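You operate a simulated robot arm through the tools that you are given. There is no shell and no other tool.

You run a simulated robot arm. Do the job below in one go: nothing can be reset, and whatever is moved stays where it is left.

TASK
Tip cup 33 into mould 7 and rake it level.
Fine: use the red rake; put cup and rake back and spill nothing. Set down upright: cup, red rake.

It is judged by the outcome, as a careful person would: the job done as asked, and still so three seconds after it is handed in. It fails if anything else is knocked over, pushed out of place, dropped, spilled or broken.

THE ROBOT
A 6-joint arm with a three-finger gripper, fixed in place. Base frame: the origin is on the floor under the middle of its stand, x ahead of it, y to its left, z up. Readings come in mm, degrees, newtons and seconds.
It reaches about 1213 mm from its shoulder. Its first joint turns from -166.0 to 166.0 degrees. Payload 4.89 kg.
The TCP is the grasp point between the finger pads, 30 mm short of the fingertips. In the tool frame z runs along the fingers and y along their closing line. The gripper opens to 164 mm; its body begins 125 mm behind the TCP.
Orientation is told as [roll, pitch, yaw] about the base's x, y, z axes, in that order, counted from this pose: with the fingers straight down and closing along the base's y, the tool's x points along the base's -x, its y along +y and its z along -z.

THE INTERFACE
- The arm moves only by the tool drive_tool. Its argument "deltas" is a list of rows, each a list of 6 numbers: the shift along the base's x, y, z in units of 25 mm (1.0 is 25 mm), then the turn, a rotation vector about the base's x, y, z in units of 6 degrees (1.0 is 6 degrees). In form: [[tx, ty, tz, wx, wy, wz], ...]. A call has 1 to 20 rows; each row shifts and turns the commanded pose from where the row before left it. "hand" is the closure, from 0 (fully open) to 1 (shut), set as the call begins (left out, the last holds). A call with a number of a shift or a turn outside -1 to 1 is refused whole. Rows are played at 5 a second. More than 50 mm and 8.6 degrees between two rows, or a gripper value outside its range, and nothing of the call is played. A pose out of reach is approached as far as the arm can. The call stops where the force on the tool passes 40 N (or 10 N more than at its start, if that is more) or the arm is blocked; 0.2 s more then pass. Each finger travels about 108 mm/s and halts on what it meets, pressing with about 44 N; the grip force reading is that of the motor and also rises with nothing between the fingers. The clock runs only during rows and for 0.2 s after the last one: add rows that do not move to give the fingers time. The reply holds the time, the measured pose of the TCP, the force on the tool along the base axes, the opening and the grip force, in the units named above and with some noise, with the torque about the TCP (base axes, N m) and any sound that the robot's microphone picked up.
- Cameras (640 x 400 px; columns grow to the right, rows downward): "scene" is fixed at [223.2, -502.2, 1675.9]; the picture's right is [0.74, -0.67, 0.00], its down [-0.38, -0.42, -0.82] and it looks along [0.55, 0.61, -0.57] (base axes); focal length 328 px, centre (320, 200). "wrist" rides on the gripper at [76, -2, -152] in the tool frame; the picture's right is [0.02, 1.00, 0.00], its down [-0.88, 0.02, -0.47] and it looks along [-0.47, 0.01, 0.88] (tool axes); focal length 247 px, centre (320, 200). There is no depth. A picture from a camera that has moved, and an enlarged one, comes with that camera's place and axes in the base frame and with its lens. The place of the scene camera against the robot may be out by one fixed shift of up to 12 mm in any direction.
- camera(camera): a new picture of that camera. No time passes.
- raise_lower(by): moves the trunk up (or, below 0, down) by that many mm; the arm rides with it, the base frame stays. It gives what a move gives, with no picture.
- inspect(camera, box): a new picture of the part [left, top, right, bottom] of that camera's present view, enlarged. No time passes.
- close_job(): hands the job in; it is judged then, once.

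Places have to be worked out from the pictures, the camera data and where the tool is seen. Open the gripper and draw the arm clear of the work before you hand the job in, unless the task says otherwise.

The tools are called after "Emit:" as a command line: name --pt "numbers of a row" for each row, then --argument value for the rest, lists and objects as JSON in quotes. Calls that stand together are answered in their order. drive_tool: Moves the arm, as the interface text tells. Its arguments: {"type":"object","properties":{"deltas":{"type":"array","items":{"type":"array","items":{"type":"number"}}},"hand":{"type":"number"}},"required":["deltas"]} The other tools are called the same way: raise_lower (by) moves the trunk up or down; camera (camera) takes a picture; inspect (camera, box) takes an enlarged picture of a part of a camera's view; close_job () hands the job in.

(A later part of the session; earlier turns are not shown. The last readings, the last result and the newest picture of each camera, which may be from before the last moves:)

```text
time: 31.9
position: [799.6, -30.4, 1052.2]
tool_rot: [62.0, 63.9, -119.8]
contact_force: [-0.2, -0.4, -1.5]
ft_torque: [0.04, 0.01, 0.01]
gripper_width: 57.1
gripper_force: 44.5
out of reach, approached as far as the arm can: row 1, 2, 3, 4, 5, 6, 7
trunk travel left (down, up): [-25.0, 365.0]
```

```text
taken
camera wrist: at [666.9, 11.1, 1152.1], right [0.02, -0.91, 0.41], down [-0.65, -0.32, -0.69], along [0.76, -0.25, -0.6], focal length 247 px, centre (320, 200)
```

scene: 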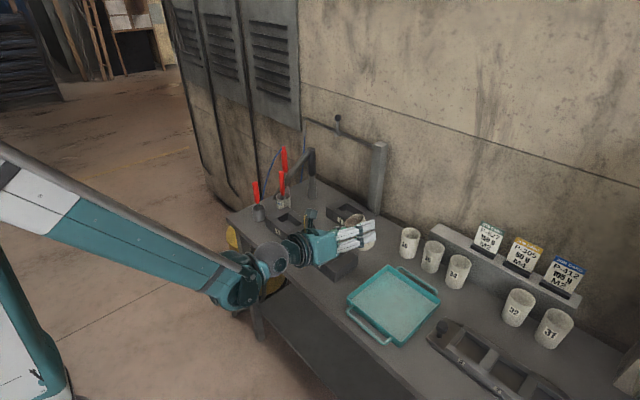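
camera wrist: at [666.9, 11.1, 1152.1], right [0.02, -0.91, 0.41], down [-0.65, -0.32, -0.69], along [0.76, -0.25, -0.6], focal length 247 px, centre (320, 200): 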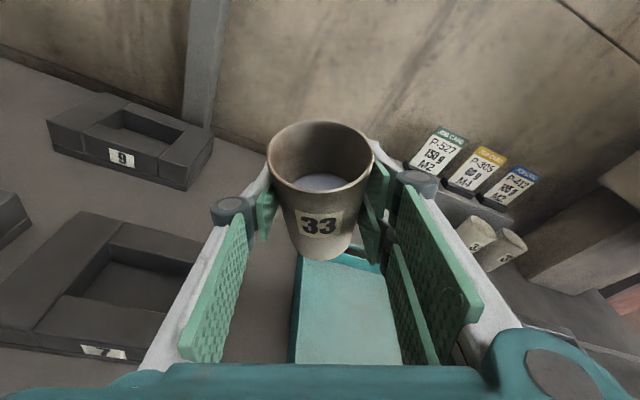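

The cup tilted as commanded but y was pushed back to -30, so the limit follows the wrist position, not the roll. I look at the arm's own configuration before choosing a way round.

Emit:
inspect --camera "scene" --box '[0, 120, 320, 400]'

Emit:
inspect --camera "scene" --box '[200, 190, 400, 330]'

```text
1.43 times, centred on (160, 260) of scene
camera zoom: at [223.2, -502.2, 1675.9], right [0.74, -0.67, 0.0], down [-0.38, -0.42, -0.82], along [0.55, 0.61, -0.57], focal length 468 px, centre (549, 114)
```

zoom: 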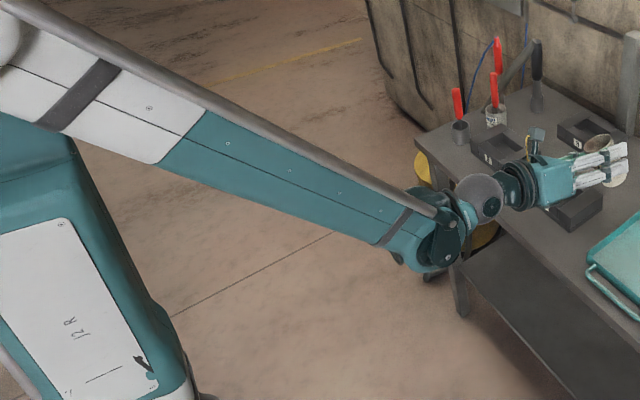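

```text
2.86 times, centred on (300, 260) of scene
camera zoom: at [223.2, -502.2, 1675.9], right [0.74, -0.67, 0.0], down [-0.38, -0.42, -0.82], along [0.55, 0.61, -0.57], focal length 936 px, centre (377, 29)
```

zoom: 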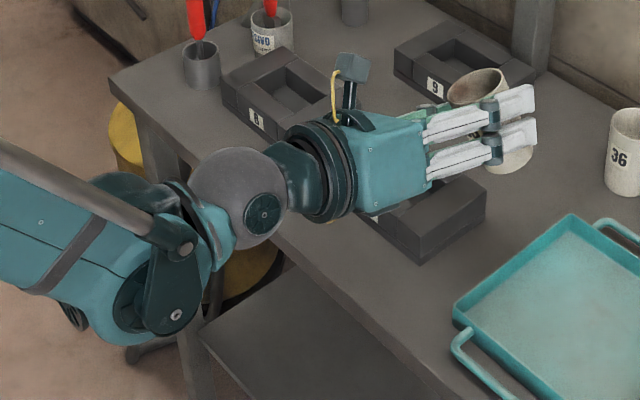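

Emit:
inspect --camera "scene" --box '[0, 0, 60, 400]'

Emit:
inspect --camera "scene" --box '[0, 0, 640, 400]'

```text
1.00 times, centred on (30, 200) of scene (not enlarged: the box is as wide or as high as the picture)
camera zoom: at [223.2, -502.2, 1675.9], right [0.74, -0.67, 0.0], down [-0.38, -0.42, -0.82], along [0.55, 0.61, -0.57], focal length 328 px, centre (610, 200)
```

zoom: 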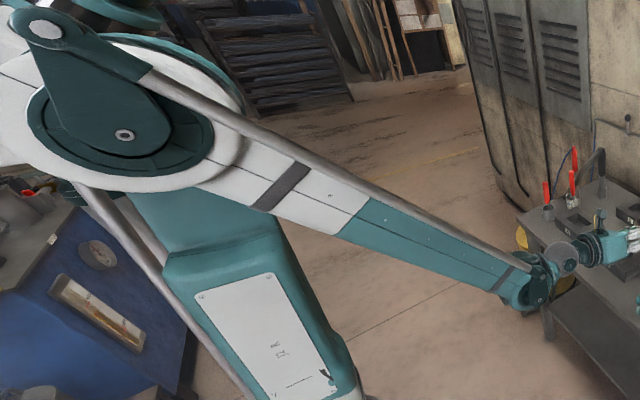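

```text
1.00 times, centred on (320, 200) of scene (not enlarged: the box is as wide or as high as the picture)
camera zoom: at [223.2, -502.2, 1675.9], right [0.74, -0.67, 0.0], down [-0.38, -0.42, -0.82], along [0.55, 0.61, -0.57], focal length 328 px, centre (320, 200)
```

zoom: 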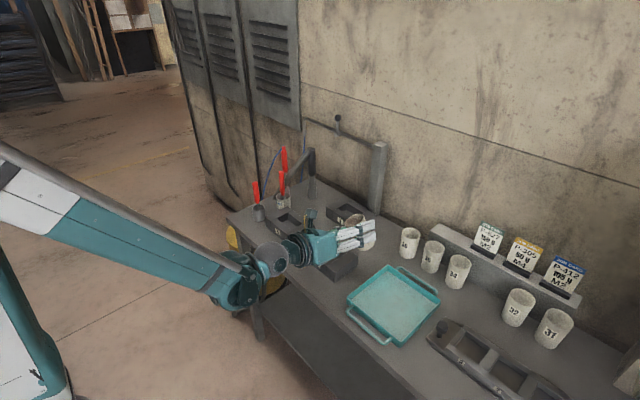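

The arm looks rather folded (upper arm upright, forearm steep). I test whether moving outwards in x frees the y motion, still well above everything.

Emit:
drive_tool --pt "0.8 0 0 0 0 0" --pt "0.8 0 0 0 0 0" --pt "0 0.4 0 0 0 0" --pt "0 0.4 0 0 0 0"

```text
time: 33.0
position: [839.2, -29.7, 1052.2]
tool_rot: [62.0, 63.9, -119.8]
contact_force: [0.2, 0.6, -1.2]
ft_torque: [-0.02, 0.06, -0.01]
gripper_width: 57.0
gripper_force: 44.4
out of reach, approached as far as the arm can: row 3, 4
trunk travel left (down, up): [-25.0, 365.0]
```

Moving out 40 mm in x works, but the y wall stays at the same wrist position (wrist y ≈ -4). I'll try yawing the tool so it points slightly to +y, keeping the wrist at negative y while the cup goes over the mould – first levelling the cup again and moving back in -y.

Emit:
drive_tool --pt "-0.4 -0.6 0 0.8 0 0" --pt "-0.4 -0.6 0 0.8 0 0" --pt "-0.4 -0.6 0 0.8 0 0" --pt "-0.4 -0.3 0 0.8 0 0" --pt "0 0 0 0.6 0 0"

Emit:
drive_tool --pt "0 0.2 0 0 0 0.8" --pt "0 0.4 0 0 0 0.8" --pt "0 0.4 0 0 0 0.8" --pt "0 0.4 0 0 0 0.8" --pt "0 0.4 0 0 0 0.8"

Emit:
camera --camera "wrist"

```text
time: 34.1
position: [800.1, -82.0, 1051.3]
tool_rot: [-0.3, 77.3, 179.9]
contact_force: [1.2, 0.1, -1.6]
ft_torque: [0.01, -0.02, -0.03]
gripper_width: 56.7
gripper_force: 44.8
trunk travel left (down, up): [-25.0, 365.0]
```

```text
time: 35.4
position: [799.1, -36.7, 1051.9]
tool_rot: [0.1, 77.3, -155.7]
contact_force: [-0.7, 0.6, -1.4]
ft_torque: [-0.04, 0.0, -0.07]
gripper_width: 57.3
gripper_force: 44.2
trunk travel left (down, up): [-25.0, 365.0]
```

```text
taken
camera wrist: at [678.3, -89.5, 1160.7], right [0.41, -0.91, 0.02], down [-0.59, -0.29, -0.76], along [0.69, 0.3, -0.66], focal length 247 px, centre (320, 200)
```

wrist: 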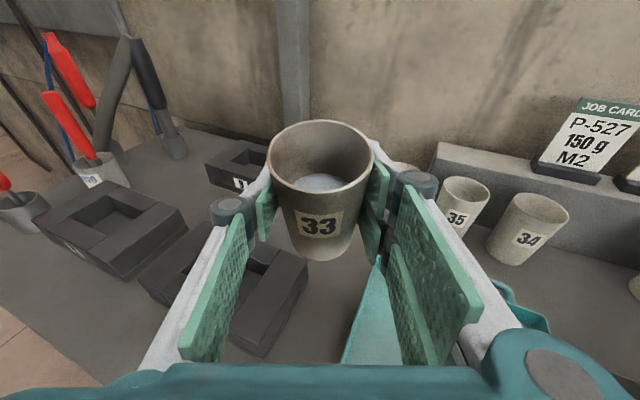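

Yaw of +24° works. Now I try moving +y with this heading.

Emit:
drive_tool --pt "0 0.6 0 0 0 0" --pt "0 0.8 0 0 0 0" --pt "0 0.8 0 0 0 0" --pt "0 0.8 0 0 0 0"

```text
time: 36.4
position: [799.5, 36.9, 1053.3]
tool_rot: [-0.1, 77.3, -156.0]
contact_force: [0.7, -0.4, -1.7]
ft_torque: [0.03, 0.02, 0.07]
gripper_width: 57.1
gripper_force: 44.0
trunk travel left (down, up): [-25.0, 365.0]
```

With the wrist kept at negative y the cup reaches the mould. I take the pre-pour position (heading +20°, TCP ≈ (836, 23, 985)) and roll 30° about the tool axis toward the mould – below the spilling angle – then check.

Emit:
drive_tool --pt "0.365 -0.14 -0.53 0 0 -0.167" --pt "0.365 -0.14 -0.53 0 0 -0.167" --pt "0.365 -0.14 -0.53 0 0 -0.167" --pt "0.365 -0.14 -0.53 0 0 -0.167" --pt "0 0 -0.12 -0.763 -0.277 0.187" --pt "0 0 -0.12 -0.763 -0.277 0.187" --pt "0 0 -0.12 -0.763 -0.277 0.187" --pt "0 0 -0.12 -0.763 -0.277 0.187" --pt "0 0 -0.12 -0.763 -0.277 0.187" --pt "0 0 0 -0.763 -0.277 0.187"

Emit:
camera --camera "wrist"

Emit:
inspect --camera "scene" --box '[260, 190, 440, 310]'

```text
time: 38.5
position: [835.6, 23.0, 984.1]
tool_rot: [65.5, 57.4, -90.9]
contact_force: [0.5, -0.7, -2.3]
ft_torque: [0.04, 0.01, 0.0]
gripper_width: 57.0
gripper_force: 44.3
trunk travel left (down, up): [-25.0, 365.0]
```

```text
taken
camera wrist: at [695.9, 14.3, 1082.5], right [0.4, -0.76, 0.51], down [-0.43, -0.65, -0.63], along [0.81, 0.03, -0.59], focal length 247 px, centre (320, 200)
```

wrist: 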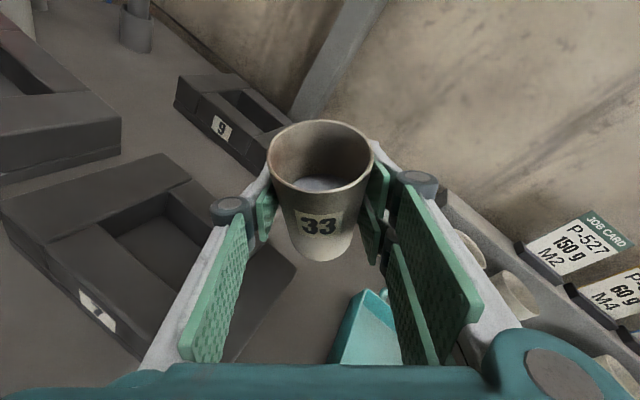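

```text
3.33 times, centred on (350, 250) of scene
camera zoom: at [223.2, -502.2, 1675.9], right [0.74, -0.67, 0.0], down [-0.38, -0.42, -0.82], along [0.55, 0.61, -0.57], focal length 1092 px, centre (220, 33)
```

zoom: 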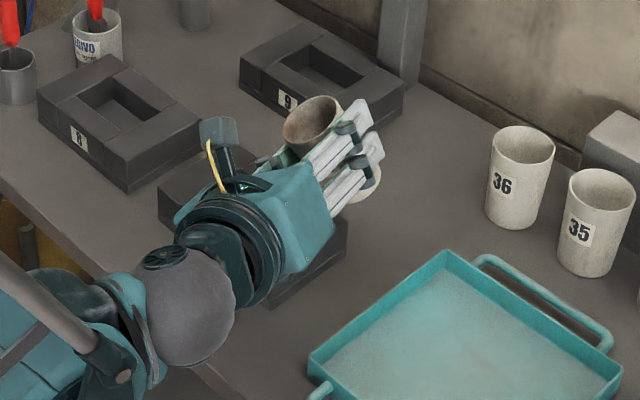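

No spill, geometry matches my prediction. I roll on to 45° while lowering to z≈970 and look again.

Emit:
drive_tool --pt "0 0 -0.187 -0.763 -0.277 0.187" --pt "0 0 -0.187 -0.763 -0.277 0.187" --pt "0 0 -0.187 -0.763 -0.277 0.187"

Emit:
camera --camera "wrist"

Emit:
inspect --camera "scene" --box '[290, 200, 400, 290]'

```text
time: 39.4
position: [837.0, 23.1, 971.3]
tool_rot: [72.1, 43.3, -82.3]
contact_force: [0.5, 0.2, -1.3]
ft_torque: [-0.02, 0.0, -0.01]
gripper_width: 57.0
gripper_force: 43.9
trunk travel left (down, up): [-25.0, 365.0]
```

```text
taken
camera wrist: at [688.0, 28.3, 1056.5], right [0.39, -0.59, 0.7], down [-0.34, -0.8, -0.49], along [0.86, -0.05, -0.51], focal length 247 px, centre (320, 200)
```

wrist: 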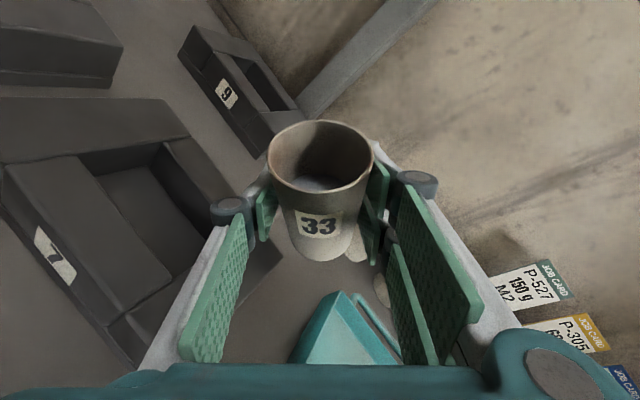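

```text
4.44 times, centred on (345, 245) of scene
camera zoom: at [223.2, -502.2, 1675.9], right [0.74, -0.67, 0.0], down [-0.38, -0.42, -0.82], along [0.55, 0.61, -0.57], focal length 1456 px, centre (209, 0)
```

zoom: 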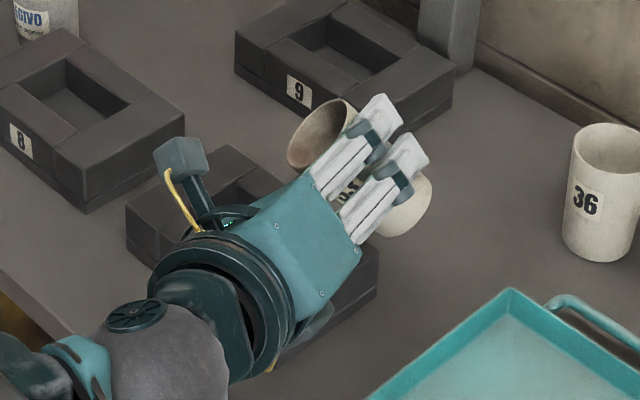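

The projected lip (805, 58) lies above the cavity as wanted. I tip slowly from 45° to 60°.

Emit:
drive_tool --pt "0 0 0 -0.382 -0.139 0.094" --pt "0 0 0 -0.382 -0.139 0.094" --pt "0 0 0 -0.382 -0.139 0.094" --pt "0 0 0 -0.382 -0.139 0.094" --pt "0 0 0 -0.382 -0.139 0.094" --pt "0 0 0 -0.382 -0.139 0.094" --pt "0 0 0 0 0 0"

Emit:
camera --camera "wrist"

Emit:
inspect --camera "scene" --box '[290, 200, 400, 290]'

```text
time: 41.0
position: [835.5, 25.3, 971.3]
tool_rot: [75.1, 29.1, -77.2]
contact_force: [-0.1, -0.4, -0.6]
ft_torque: [-0.01, 0.03, 0.02]
gripper_width: 57.0
gripper_force: 44.0
trunk travel left (down, up): [-25.0, 365.0]
```

```text
taken
camera wrist: at [680.8, 38.5, 1040.9], right [0.35, -0.38, 0.85], down [-0.26, -0.92, -0.31], along [0.9, -0.11, -0.42], focal length 247 px, centre (320, 200)
```

wrist: 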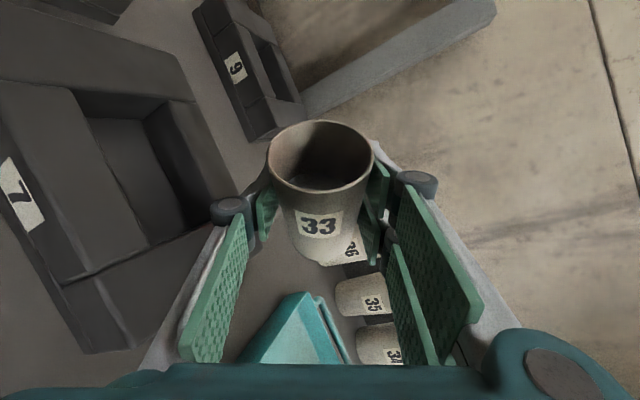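

```text
4.44 times, centred on (345, 245) of scene
camera zoom: at [223.2, -502.2, 1675.9], right [0.74, -0.67, 0.0], down [-0.38, -0.42, -0.82], along [0.55, 0.61, -0.57], focal length 1456 px, centre (209, 0)
```

zoom: 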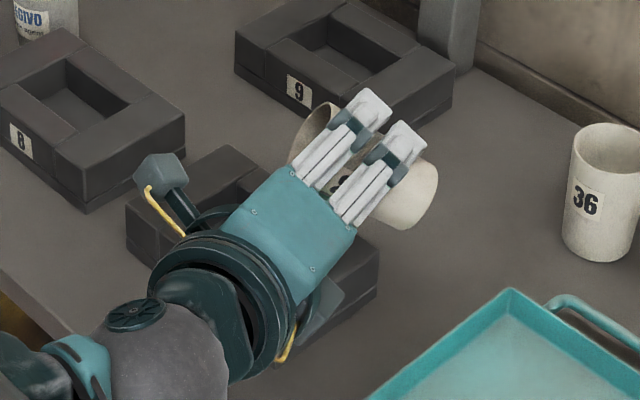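

Emit:
inspect --camera "wrist" --box '[60, 60, 390, 270]'

Emit:
inspect --camera "wrist" --box '[255, 105, 385, 215]'

```text
1.90 times, centred on (225, 165) of wrist
camera zoom: at [680.8, 38.5, 1040.9], right [0.35, -0.38, 0.85], down [-0.26, -0.92, -0.31], along [0.9, -0.11, -0.42], focal length 470 px, centre (501, 267)
```

zoom: 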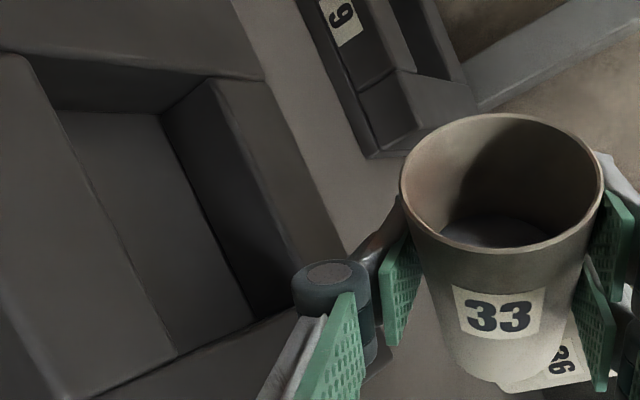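

```text
3.64 times, centred on (320, 160) of wrist
camera zoom: at [680.8, 38.5, 1040.9], right [0.35, -0.38, 0.85], down [-0.26, -0.92, -0.31], along [0.9, -0.11, -0.42], focal length 898 px, centre (320, 346)
```

zoom: 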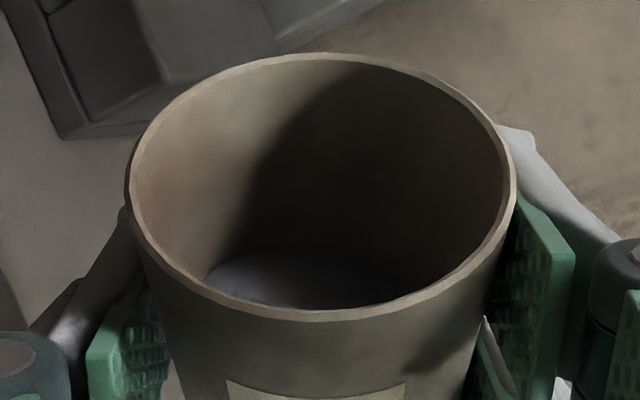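

Contents still in the cup (in shade), nothing has flowed yet. I continue slowly from 60° to 75°, keeping the lip above the cavity.

Emit:
drive_tool --pt "0 0.03 0 -0.382 -0.139 0.094" --pt "0 0.03 0 -0.382 -0.139 0.094" --pt "0 0.03 0 -0.382 -0.139 0.094" --pt "-0.02 0.04 0 -0.382 -0.139 0.094" --pt "-0.02 0.04 0 -0.382 -0.139 0.094" --pt "-0.02 0.04 0 -0.382 -0.139 0.094" --pt "0 0 0 0 0 0" --pt "0 0 0 0 0 0"

Emit:
inspect --camera "wrist" --box '[60, 60, 390, 270]'

Emit:
inspect --camera "scene" --box '[290, 200, 400, 290]'

```text
time: 42.8
position: [834.0, 28.5, 970.2]
tool_rot: [76.7, 14.6, -73.3]
contact_force: [-0.3, -1.3, -1.2]
ft_torque: [0.0, 0.02, 0.0]
gripper_width: 56.9
gripper_force: 43.5
trunk travel left (down, up): [-25.0, 365.0]
```

```text
1.90 times, centred on (225, 165) of wrist
camera zoom: at [672.7, 48.4, 1023.0], right [0.29, -0.15, 0.95], down [-0.18, -0.98, -0.1], along [0.94, -0.14, -0.31], focal length 470 px, centre (501, 267)
```

zoom: 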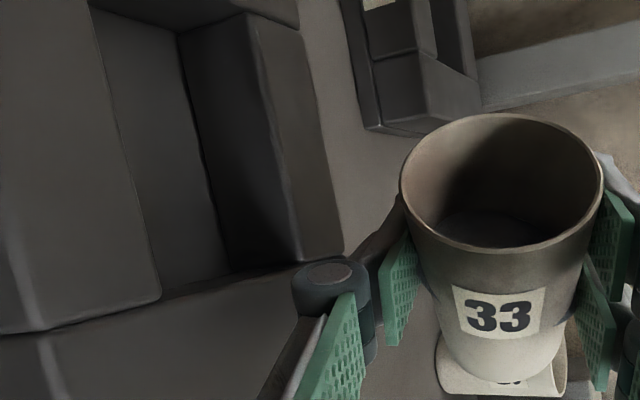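

```text
4.44 times, centred on (345, 245) of scene
camera zoom: at [223.2, -502.2, 1675.9], right [0.74, -0.67, 0.0], down [-0.38, -0.42, -0.82], along [0.55, 0.61, -0.57], focal length 1456 px, centre (209, 0)
```

zoom: 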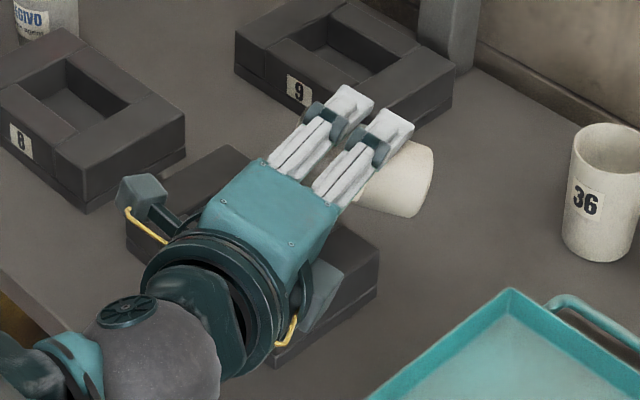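

Emit:
drive_tool --pt "-0.02 0.06 0 -0.382 -0.139 0.094" --pt "-0.02 0.06 0 -0.382 -0.139 0.094" --pt "-0.02 0.06 0 -0.382 -0.139 0.094" --pt "-0.03 0.08 0 -0.382 -0.139 0.094" --pt "0 0 0 0 0 0" --pt "0 0 0 0 0 0"

Emit:
inspect --camera "wrist" --box '[60, 60, 390, 270]'

Emit:
inspect --camera "scene" --box '[290, 200, 400, 290]'

```text
time: 44.1
position: [832.8, 35.0, 970.9]
tool_rot: [76.9, 4.9, -71.1]
contact_force: [0.9, -0.9, -1.2]
ft_torque: [0.01, 0.06, 0.0]
gripper_width: 57.2
gripper_force: 44.1
trunk travel left (down, up): [-25.0, 365.0]
```

```text
1.90 times, centred on (225, 165) of wrist
camera zoom: at [667.0, 55.6, 1010.1], right [0.23, 0.02, 0.97], down [-0.14, -0.99, 0.05], along [0.96, -0.15, -0.23], focal length 470 px, centre (501, 267)
```

zoom: 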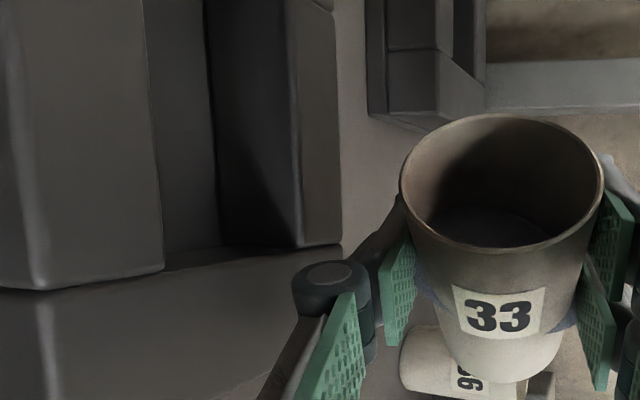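

```text
4.44 times, centred on (345, 245) of scene
camera zoom: at [223.2, -502.2, 1675.9], right [0.74, -0.67, 0.0], down [-0.38, -0.42, -0.82], along [0.55, 0.61, -0.57], focal length 1456 px, centre (209, 0)
```

zoom: 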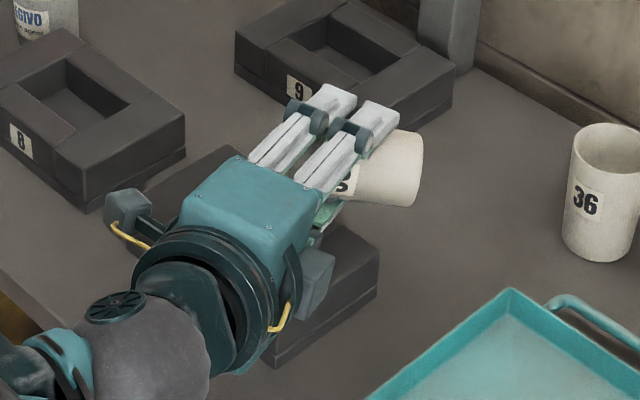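

Contents are moving towards the lip but have not left the cup. I continue in small steps.

Emit:
drive_tool --pt "-0.03 0.08 0 -0.382 -0.139 0.094" --pt "-0.03 0.08 0 -0.382 -0.139 0.094" --pt "-0.03 0.08 0 -0.382 -0.139 0.094" --pt "-0.03 0.08 0 -0.382 -0.139 0.094" --pt "0 0 0 0 0 0" --pt "0 0 0 0 0 0"

Emit:
inspect --camera "wrist" --box '[60, 60, 390, 270]'

Emit:
inspect --camera "scene" --box '[290, 200, 400, 290]'

```text
time: 45.5
position: [828.3, 44.0, 970.8]
tool_rot: [76.8, -4.8, -68.6]
contact_force: [0.1, 0.1, -1.8]
ft_torque: [0.06, 0.05, -0.04]
gripper_width: 56.8
gripper_force: 44.3
trunk travel left (down, up): [-25.0, 365.0]
```

```text
1.90 times, centred on (225, 165) of wrist
camera zoom: at [661.4, 62.8, 997.1], right [0.17, 0.18, 0.97], down [-0.11, -0.97, 0.2], along [0.98, -0.14, -0.15], focal length 470 px, centre (501, 267)
```

zoom: 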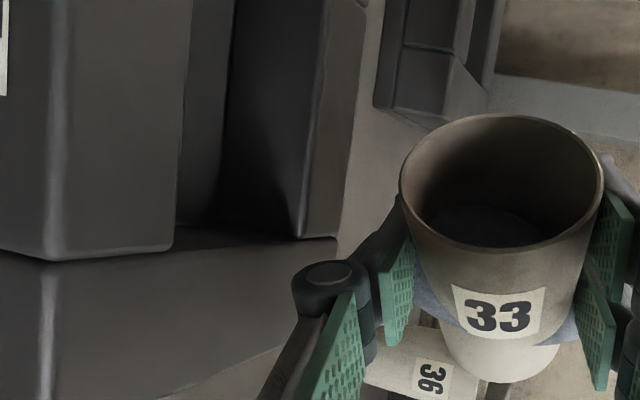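

```text
4.44 times, centred on (345, 245) of scene
camera zoom: at [223.2, -502.2, 1675.9], right [0.74, -0.67, 0.0], down [-0.38, -0.42, -0.82], along [0.55, 0.61, -0.57], focal length 1456 px, centre (209, 0)
```

zoom: 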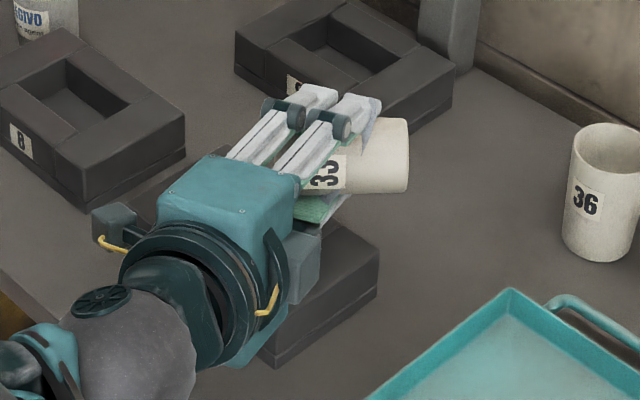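

Emit:
inspect --camera "scene" --box '[335, 210, 385, 250]'

Emit:
inspect --camera "wrist" --box '[255, 105, 395, 265]'

```text
10.00 times, centred on (360, 230) of scene
camera zoom: at [223.2, -502.2, 1675.9], right [0.74, -0.67, 0.0], down [-0.38, -0.42, -0.82], along [0.55, 0.61, -0.57], focal length 3275 px, centre (-80, -100)
```

zoom: 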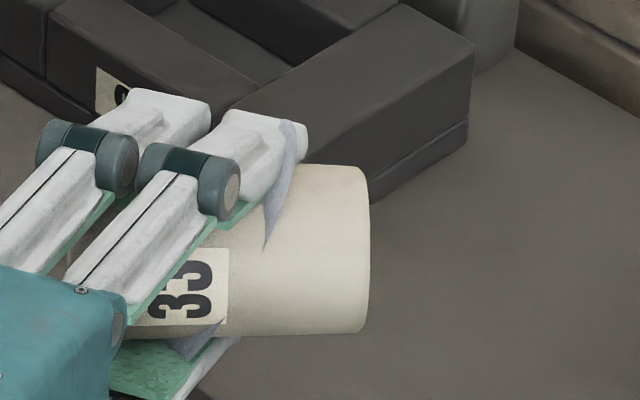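

```text
2.50 times, centred on (325, 185) of wrist
camera zoom: at [661.4, 62.8, 997.1], right [0.17, 0.18, 0.97], down [-0.11, -0.97, 0.2], along [0.98, -0.14, -0.15], focal length 617 px, centre (308, 238)
```

zoom: 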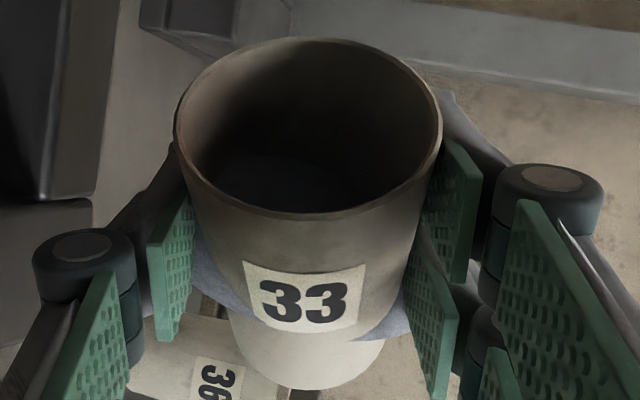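

The powder level mesh is still inside the cup at ~90° tilt; it should start to run soon. I keep going in small slow steps.

Emit:
drive_tool --pt "-0.03 0.06 0 -0.382 -0.139 0.094" --pt "-0.03 0.06 0 -0.382 -0.139 0.094" --pt "0 0 0 0 0 0" --pt "0 0 0 0 0 0"

Emit:
inspect --camera "wrist" --box '[60, 60, 390, 270]'

Emit:
inspect --camera "scene" --box '[310, 200, 400, 270]'

```text
time: 46.5
position: [827.6, 46.3, 969.6]
tool_rot: [76.6, -9.7, -67.6]
contact_force: [0.4, 0.6, -0.9]
ft_torque: [0.02, 0.02, 0.03]
gripper_width: 57.4
gripper_force: 44.0
trunk travel left (down, up): [-25.0, 365.0]
```

```text
1.90 times, centred on (225, 165) of wrist
camera zoom: at [658.5, 64.4, 990.7], right [0.14, 0.26, 0.96], down [-0.1, -0.96, 0.27], along [0.98, -0.13, -0.11], focal length 470 px, centre (501, 267)
```

zoom: 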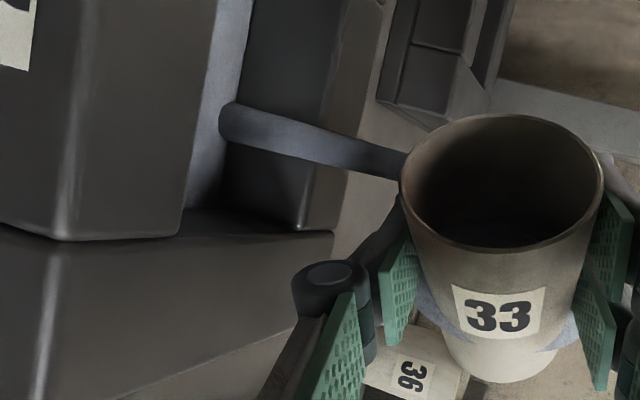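

```text
5.71 times, centred on (355, 235) of scene
camera zoom: at [223.2, -502.2, 1675.9], right [0.74, -0.67, 0.0], down [-0.38, -0.42, -0.82], along [0.55, 0.61, -0.57], focal length 1871 px, centre (120, 0)
```

zoom: 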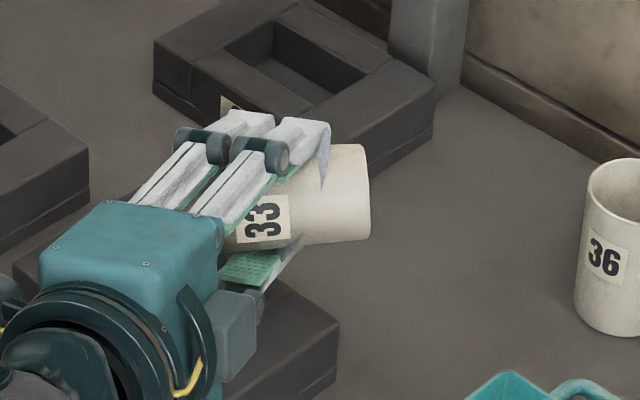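

A stream is now running straight from the lip into the cavity. I hold the angle and creep +y to spread it.

Emit:
drive_tool --pt "0 0.08 0 0 0 0" --pt "0 0.08 0 0 0 0" --pt "0 0.08 0 0 0 0" --pt "0 0.08 0 0 0 0"

Emit:
inspect --camera "wrist" --box '[60, 60, 390, 270]'

Emit:
inspect --camera "scene" --box '[310, 200, 400, 270]'

```text
time: 47.5
position: [827.3, 53.9, 970.1]
tool_rot: [76.8, -9.6, -67.6]
contact_force: [-0.1, 0.1, -1.3]
ft_torque: [0.01, 0.03, 0.0]
gripper_width: 57.1
gripper_force: 43.9
trunk travel left (down, up): [-25.0, 365.0]
```

```text
1.90 times, centred on (225, 165) of wrist
camera zoom: at [658.2, 72.8, 991.4], right [0.14, 0.26, 0.96], down [-0.1, -0.96, 0.27], along [0.98, -0.13, -0.11], focal length 470 px, centre (501, 267)
```

zoom: 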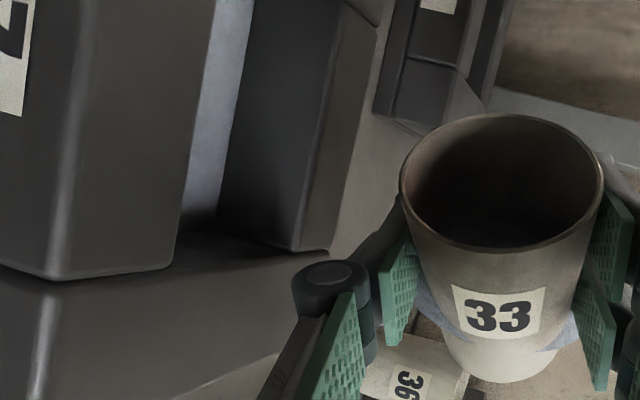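

```text
5.71 times, centred on (355, 235) of scene
camera zoom: at [223.2, -502.2, 1675.9], right [0.74, -0.67, 0.0], down [-0.38, -0.42, -0.82], along [0.55, 0.61, -0.57], focal length 1871 px, centre (120, 0)
```

zoom: 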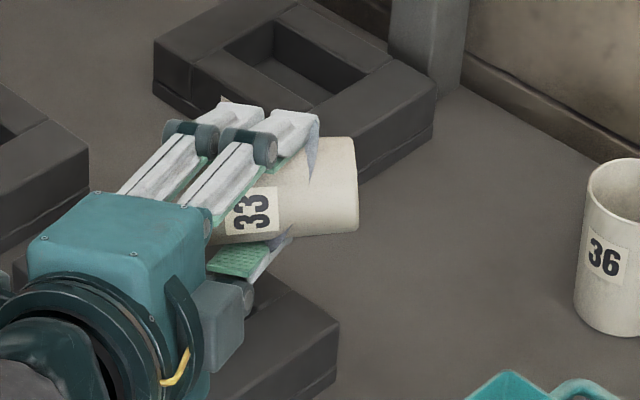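

Flow stops when the tilt stops, so it is well controlled, and it falls straight below the lip. I continue tilting while moving the lip along the cavity towards y≈95, x≈796.

Emit:
drive_tool --pt "-0.068 0.138 0 -0.382 -0.139 0.094" --pt "-0.068 0.138 0 -0.382 -0.139 0.094" --pt "-0.068 0.138 0 -0.382 -0.139 0.094" --pt "-0.068 0.138 0 -0.382 -0.139 0.094"

Emit:
inspect --camera "wrist" --box '[60, 60, 390, 270]'

Emit:
inspect --camera "scene" --box '[290, 200, 400, 290]'

```text
time: 48.5
position: [821.1, 67.9, 969.5]
tool_rot: [76.1, -19.5, -65.3]
contact_force: [-0.1, -0.1, -0.7]
ft_torque: [-0.01, 0.0, 0.03]
gripper_width: 57.3
gripper_force: 43.8
trunk travel left (down, up): [-25.0, 365.0]
```

```text
1.90 times, centred on (225, 165) of wrist
camera zoom: at [649.9, 82.3, 978.8], right [0.07, 0.41, 0.91], down [-0.08, -0.9, 0.42], along [0.99, -0.11, -0.03], focal length 470 px, centre (501, 267)
```

zoom: 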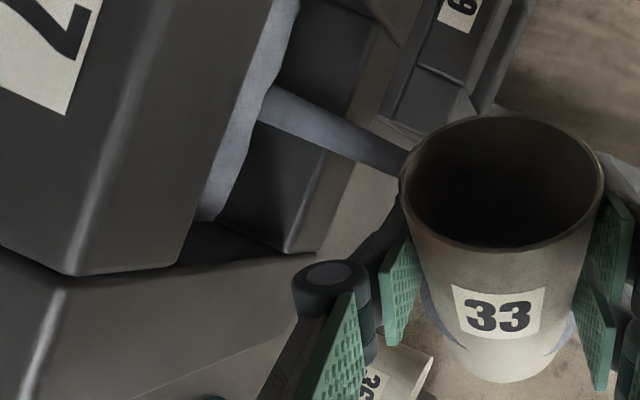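

```text
4.44 times, centred on (345, 245) of scene
camera zoom: at [223.2, -502.2, 1675.9], right [0.74, -0.67, 0.0], down [-0.38, -0.42, -0.82], along [0.55, 0.61, -0.57], focal length 1456 px, centre (209, 0)
```

zoom: 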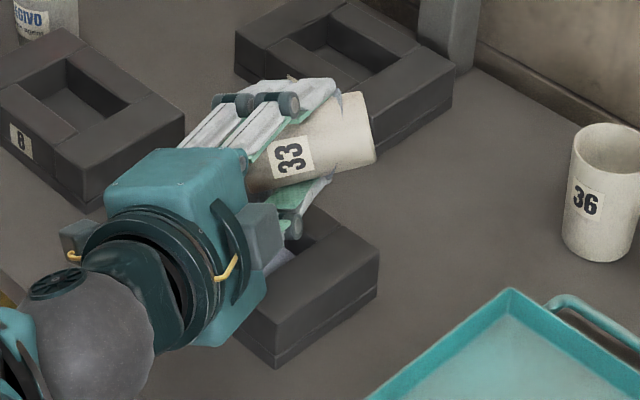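

Emit:
drive_tool --pt "-0.068 0.138 0 -0.382 -0.139 0.094" --pt "-0.068 0.138 0 -0.382 -0.139 0.094" --pt "-0.068 0.1 0 -0.382 -0.139 0.094" --pt "-0.068 0.1 0 -0.382 -0.139 0.094" --pt "-0.048 -0.1 0 -0.382 -0.139 0.094" --pt "-0.048 -0.15 0 -0.382 -0.139 0.094"

Emit:
inspect --camera "wrist" --box '[60, 60, 390, 270]'

Emit:
inspect --camera "scene" --box '[290, 200, 400, 290]'

```text
time: 50.0
position: [811.4, 74.8, 970.9]
tool_rot: [74.1, -34.0, -61.0]
contact_force: [0.9, 0.1, -1.4]
ft_torque: [0.01, 0.02, 0.01]
gripper_width: 56.7
gripper_force: 43.9
trunk travel left (down, up): [-25.0, 365.0]
```

```text
1.90 times, centred on (225, 165) of wrist
camera zoom: at [640.9, 77.1, 961.7], right [-0.03, 0.62, 0.79], down [-0.08, -0.78, 0.61], along [1.0, -0.04, 0.07], focal length 470 px, centre (501, 267)
```

zoom: 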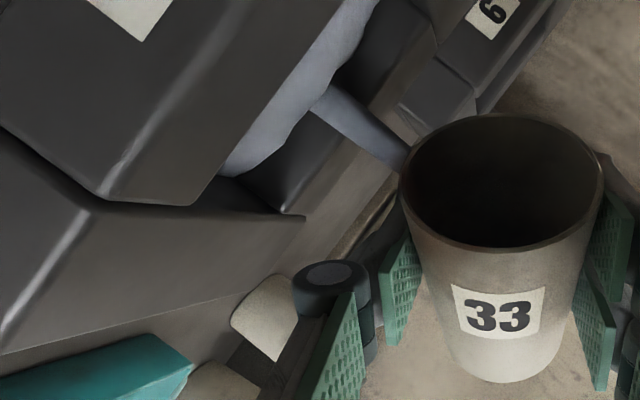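

```text
4.44 times, centred on (345, 245) of scene
camera zoom: at [223.2, -502.2, 1675.9], right [0.74, -0.67, 0.0], down [-0.38, -0.42, -0.82], along [0.55, 0.61, -0.57], focal length 1456 px, centre (209, 0)
```

zoom: 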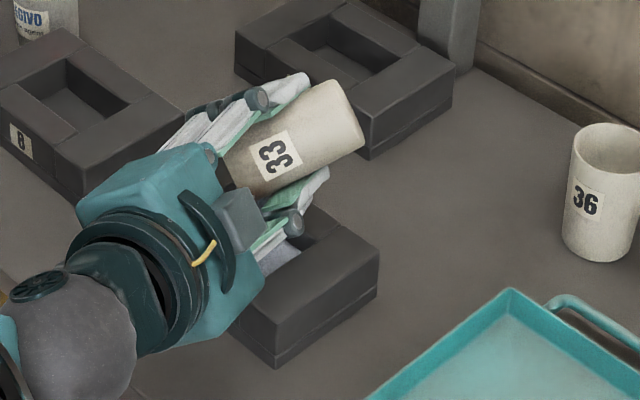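

Still inside the cavity and about half done. I go on to 150°, bringing the lip back toward y≈60.

Emit:
drive_tool --pt "-0.05 -0.1 0 -0.382 -0.139 0.094" --pt "-0.05 -0.1 0 -0.382 -0.139 0.094" --pt "-0.05 -0.1 0 -0.382 -0.139 0.094" --pt "-0.05 -0.1 0 -0.382 -0.139 0.094" --pt "-0.05 -0.06 0 -0.382 -0.139 0.094"

Emit:
inspect --camera "wrist" --box '[60, 60, 390, 270]'

Emit:
inspect --camera "scene" --box '[290, 200, 400, 290]'

```text
time: 51.1
position: [804.8, 63.9, 970.8]
tool_rot: [70.9, -45.9, -56.0]
contact_force: [-0.1, 0.5, -0.6]
ft_torque: [-0.01, 0.04, -0.01]
gripper_width: 56.9
gripper_force: 44.4
trunk travel left (down, up): [-25.0, 365.0]
```

```text
1.90 times, centred on (225, 165) of wrist
camera zoom: at [635.6, 55.1, 949.8], right [-0.12, 0.76, 0.64], down [-0.09, -0.65, 0.75], along [0.99, 0.03, 0.15], focal length 470 px, centre (501, 267)
```

zoom: 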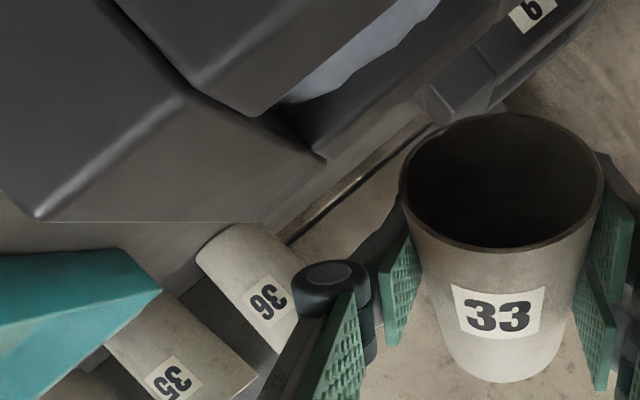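

```text
4.44 times, centred on (345, 245) of scene
camera zoom: at [223.2, -502.2, 1675.9], right [0.74, -0.67, 0.0], down [-0.38, -0.42, -0.82], along [0.55, 0.61, -0.57], focal length 1456 px, centre (209, 0)
```

zoom: 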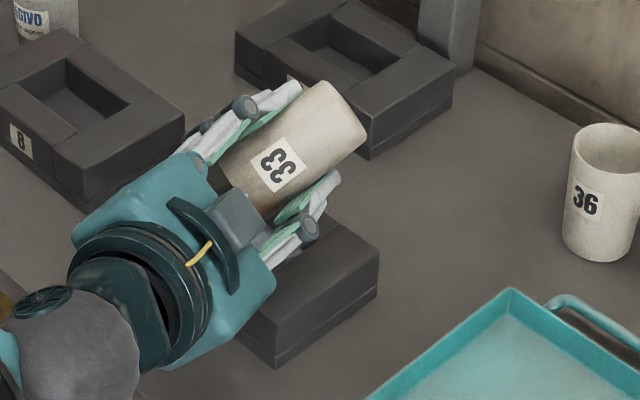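

The stream has stopped at ~138°; I tip on to ~155° to make sure the cup is empty.

Emit:
drive_tool --pt "-0.05 0 0 -0.458 -0.1665 0.1125" --pt "-0.05 0 0 -0.458 -0.1665 0.1125" --pt "-0.05 0 0 -0.458 -0.1665 0.1125" --pt "-0.05 0 0 -0.458 -0.1665 0.1125" --pt "-0.05 0 0 -0.458 -0.1665 0.1125" --pt "-0.05 0 0 -0.458 -0.1665 0.1125"

Emit:
inspect --camera "wrist" --box '[60, 60, 390, 270]'

Emit:
inspect --camera "scene" --box '[290, 200, 400, 290]'

```text
time: 52.5
position: [798.9, 62.5, 971.5]
tool_rot: [60.7, -62.4, -43.3]
contact_force: [0.3, 0.5, -0.2]
ft_torque: [-0.01, 0.02, -0.03]
gripper_width: 57.0
gripper_force: 44.0
trunk travel left (down, up): [-25.0, 365.0]
```

```text
1.90 times, centred on (225, 165) of wrist
camera zoom: at [632.9, 34.6, 937.6], right [-0.23, 0.89, 0.38], down [-0.14, -0.42, 0.9], along [0.96, 0.15, 0.22], focal length 470 px, centre (501, 267)
```

zoom: 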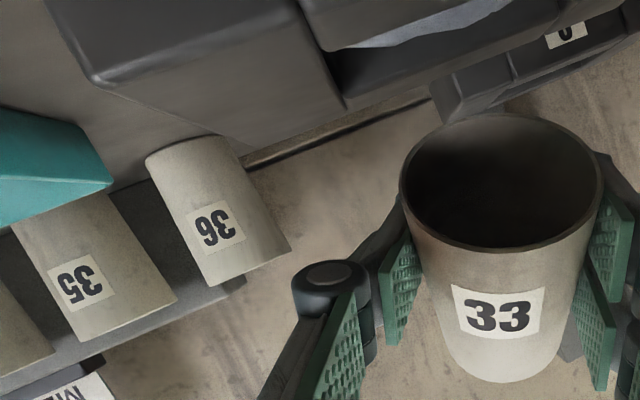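

```text
4.44 times, centred on (345, 245) of scene
camera zoom: at [223.2, -502.2, 1675.9], right [0.74, -0.67, 0.0], down [-0.38, -0.42, -0.82], along [0.55, 0.61, -0.57], focal length 1456 px, centre (209, 0)
```

zoom: 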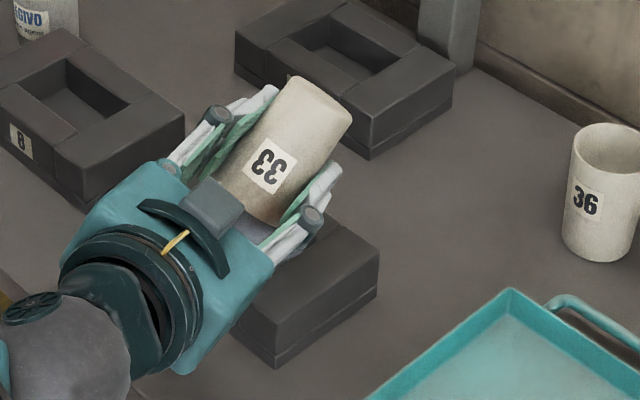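

No more flows – the cup looks empty. I pause briefly, then roll the cup back along the same path, keeping the lip over the cavity.

Emit:
drive_tool --pt "0 0 0 0 0 0" --pt "0 0 0 0 0 0" --pt "0.097 -0.014 0 0.763 0.277 -0.1875" --pt "0.097 -0.014 0 0.763 0.277 -0.1875" --pt "0.097 -0.014 0 0.763 0.277 -0.1875" --pt "0.097 -0.014 0 0.763 0.277 -0.1875" --pt "0.097 -0.014 0 0.763 0.277 -0.1875" --pt "0.097 -0.014 0 0.763 0.277 -0.1875" --pt "0.097 -0.014 0 0.763 0.277 -0.1875" --pt "0.093 -0.133 0 0.763 0.277 -0.1875" --pt "0.093 -0.133 0 0.763 0.277 -0.1875" --pt "0.093 -0.133 0 0.763 0.277 -0.1875" --pt "0.093 -0.133 0 0.763 0.277 -0.1875" --pt "0.093 -0.133 0 0.763 0.277 -0.1875" --pt "0.093 -0.133 0 0.763 0.277 -0.1875"

Emit:
inspect --camera "wrist" --box '[60, 60, 390, 270]'

Emit:
drive_tool --pt "0.027 -0.076 0 0.763 0.277 -0.1875" --pt "0.027 -0.076 0 0.763 0.277 -0.1875" --pt "0.027 -0.076 0 0.763 0.277 -0.1875" --pt "0.027 -0.076 0 0.763 0.277 -0.1875" --pt "0.027 -0.076 0 0.763 0.277 -0.1875" --pt "0.027 -0.076 0 0.763 0.277 -0.1875" --pt "0.027 -0.076 0 0.763 0.277 -0.1875" --pt "0.027 -0.076 0 0.763 0.277 -0.1875" --pt "0.027 -0.076 0 0.763 0.277 -0.1875"

Emit:
camera --camera "wrist"

Emit:
inspect --camera "scene" --box '[290, 200, 400, 290]'

```text
time: 55.8
position: [829.9, 41.9, 970.2]
tool_rot: [77.0, -0.4, -69.7]
contact_force: [1.4, 0.2, -0.8]
ft_torque: [-0.02, -0.01, -0.06]
gripper_width: 57.3
gripper_force: 43.8
trunk travel left (down, up): [-25.0, 365.0]
```

```text
1.90 times, centred on (225, 165) of wrist
camera zoom: at [662.4, 61.0, 1003.7], right [0.2, 0.1, 0.97], down [-0.12, -0.98, 0.13], along [0.97, -0.15, -0.18], focal length 470 px, centre (501, 267)
```

zoom: 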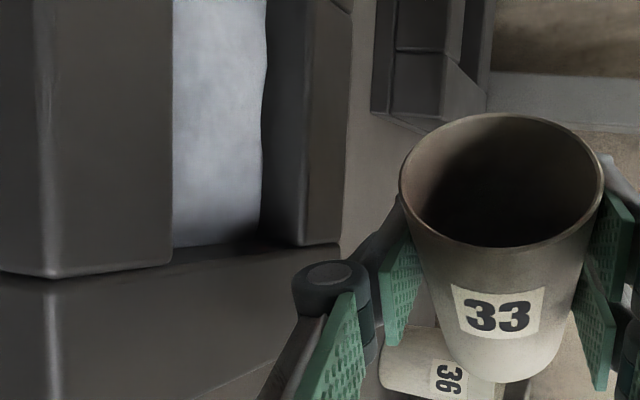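

```text
time: 57.8
position: [837.0, 23.4, 971.8]
tool_rot: [72.3, 43.2, -82.3]
contact_force: [-0.5, -0.2, 0.4]
ft_torque: [-0.01, 0.01, -0.05]
gripper_width: 57.3
gripper_force: 44.2
trunk travel left (down, up): [-25.0, 365.0]
```

```text
taken
camera wrist: at [687.0, 28.2, 1056.4], right [0.39, -0.59, 0.71], down [-0.34, -0.81, -0.48], along [0.86, -0.05, -0.51], focal length 247 px, centre (320, 200)
```

wrist: 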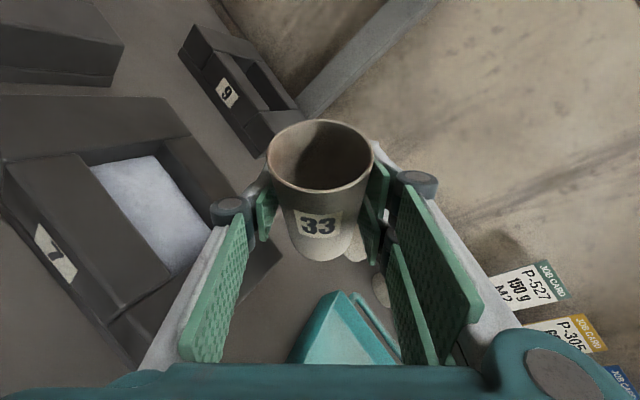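

```text
4.44 times, centred on (345, 245) of scene
camera zoom: at [223.2, -502.2, 1675.9], right [0.74, -0.67, 0.0], down [-0.38, -0.42, -0.82], along [0.55, 0.61, -0.57], focal length 1456 px, centre (209, 0)
```

zoom: 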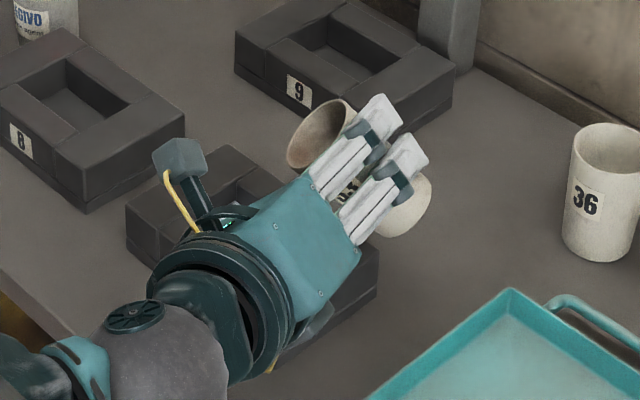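

The powder lies in the cavity with nothing around it. Now I return the cup: unroll to upright while rising and backing towards -y.

Emit:
drive_tool --pt "-0.1 -0.2 0.3 0.763 0.277 -0.1875" --pt "-0.1 -0.3 0.3 0.763 0.277 -0.1875" --pt "-0.16 -0.4 0.3 0.763 0.277 -0.1875" --pt "-0.16 -0.5 0.3 0.763 0.277 -0.1875" --pt "-0.16 -0.5 0.3 0.763 0.277 -0.1875" --pt "-0.16 -0.5 0.3 0.763 0.277 -0.1875" --pt "-0.16 -0.5 0.3 0.763 0.277 -0.1875" --pt "-0.16 -0.5 0.3 0.763 0.277 -0.1875" --pt "-0.16 -0.5 0.3 0.763 0.277 -0.1875"

Emit:
drive_tool --pt "-0.1 -0.7 0 0 0 -0.833" --pt "-0.1 -0.7 0 0 0 -0.833" --pt "-0.1 -0.7 0 0 0 -0.833" --pt "-0.1 -0.7 0 0 0 -0.833" --pt "0 0 0 0 0.5 0" --pt "0 0 0 0 0.5 0" --pt "0 0 0 0 0.5 0" --pt "0 0 0 0 0.5 0"

Emit:
camera --camera "wrist"

Emit:
inspect --camera "scene" --box '[260, 200, 460, 340]'

```text
time: 59.8
position: [804.1, -74.6, 1038.1]
tool_rot: [2.1, 77.2, -157.9]
contact_force: [0.2, -0.3, -0.8]
ft_torque: [0.0, 0.02, -0.02]
gripper_width: 57.1
gripper_force: 43.9
trunk travel left (down, up): [-25.0, 365.0]
```

```text
time: 61.5
position: [791.5, -143.7, 1037.9]
tool_rot: [1.1, 65.3, -178.8]
contact_force: [0.3, 0.3, 0.0]
ft_torque: [0.0, -0.01, -0.01]
gripper_width: 56.7
gripper_force: 43.8
trunk travel left (down, up): [-25.0, 365.0]
```

```text
taken
camera wrist: at [685.0, -142.7, 1171.3], right [0.01, -1.0, 0.03], down [-0.8, -0.03, -0.6], along [0.6, -0.01, -0.8], focal length 247 px, centre (320, 200)
```

wrist: 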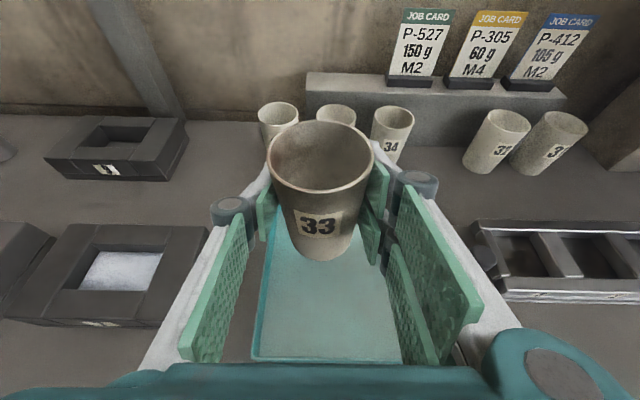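

```text
2.86 times, centred on (360, 270) of scene
camera zoom: at [223.2, -502.2, 1675.9], right [0.74, -0.67, 0.0], down [-0.38, -0.42, -0.82], along [0.55, 0.61, -0.57], focal length 936 px, centre (206, 0)
```

zoom: 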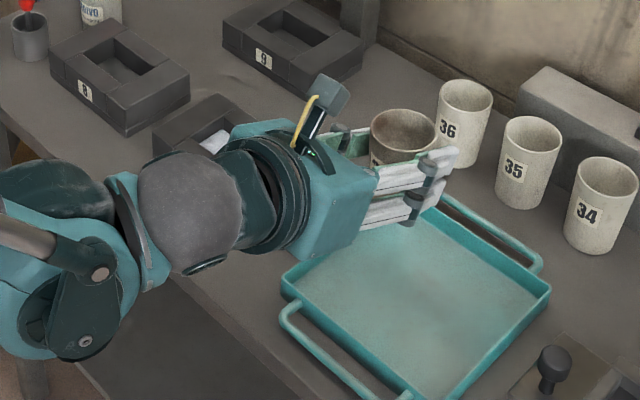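

The cup is upright and unmoved in the grip. I line up over its old spot on the tray, trim the half-degree roll and lower to just above the tray floor.

Emit:
drive_tool --pt "0.02 -0.34 -0.2 0.04 0 -0.015" --pt "0.02 -0.34 -0.2 0.04 0 -0.015" --pt "0 0 -0.9 0 0 0" --pt "0 0 -0.9 0 0 0" --pt "0 0 -0.9 0 0 0" --pt "0 0 -0.8 0 0 0" --pt "0 0 -0.6 0 0 0" --pt "0 0 -0.3 0 0 0" --pt "0 0 0 0 0 0"

Emit:
camera --camera "wrist"

Emit:
inspect --camera "scene" --box '[330, 230, 450, 330]'

```text
time: 63.5
position: [794.5, -160.9, 918.6]
tool_rot: [0.1, 65.3, -179.9]
contact_force: [-0.1, 0.9, -0.6]
ft_torque: [-0.01, 0.03, -0.03]
gripper_width: 57.2
gripper_force: 44.0
trunk travel left (down, up): [-25.0, 365.0]
```

```text
taken
camera wrist: at [687.0, -159.2, 1051.7], right [0.01, -1.0, 0.02], down [-0.8, -0.02, -0.6], along [0.6, -0.01, -0.8], focal length 247 px, centre (320, 200)
```

wrist: 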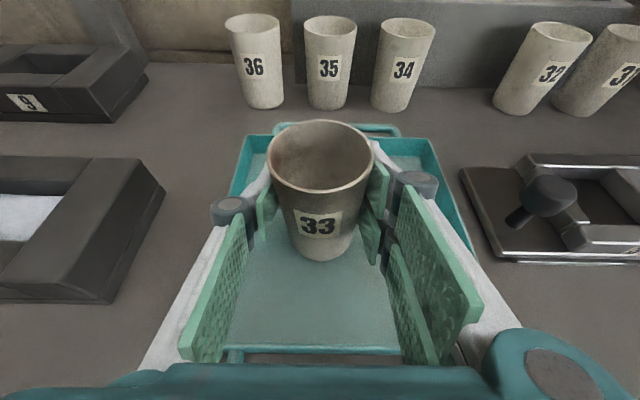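

```text
4.00 times, centred on (390, 280) of scene
camera zoom: at [223.2, -502.2, 1675.9], right [0.74, -0.67, 0.0], down [-0.38, -0.42, -0.82], along [0.55, 0.61, -0.57], focal length 1310 px, centre (40, -120)
```

zoom: 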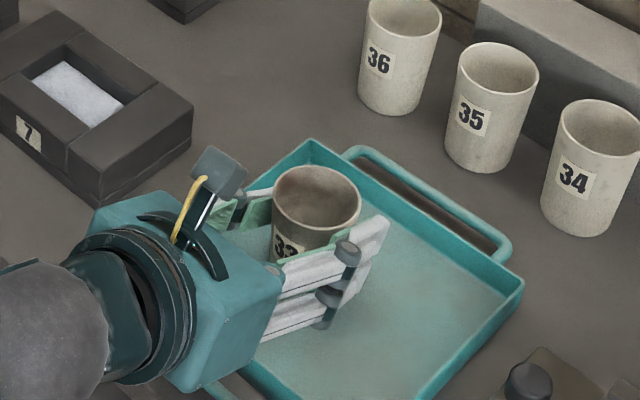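

Emit:
drive_tool --pt "0 0 -0.1 0 0 0" --pt "0 0 -0.08 0 0 0" --pt "0 0 0 0 0 0"

```text
time: 64.3
position: [795.0, -160.7, 913.5]
tool_rot: [0.1, 65.3, -179.9]
contact_force: [-0.2, -0.4, -0.7]
ft_torque: [0.02, 0.01, -0.03]
gripper_width: 57.1
gripper_force: 44.3
trunk travel left (down, up): [-25.0, 365.0]
```

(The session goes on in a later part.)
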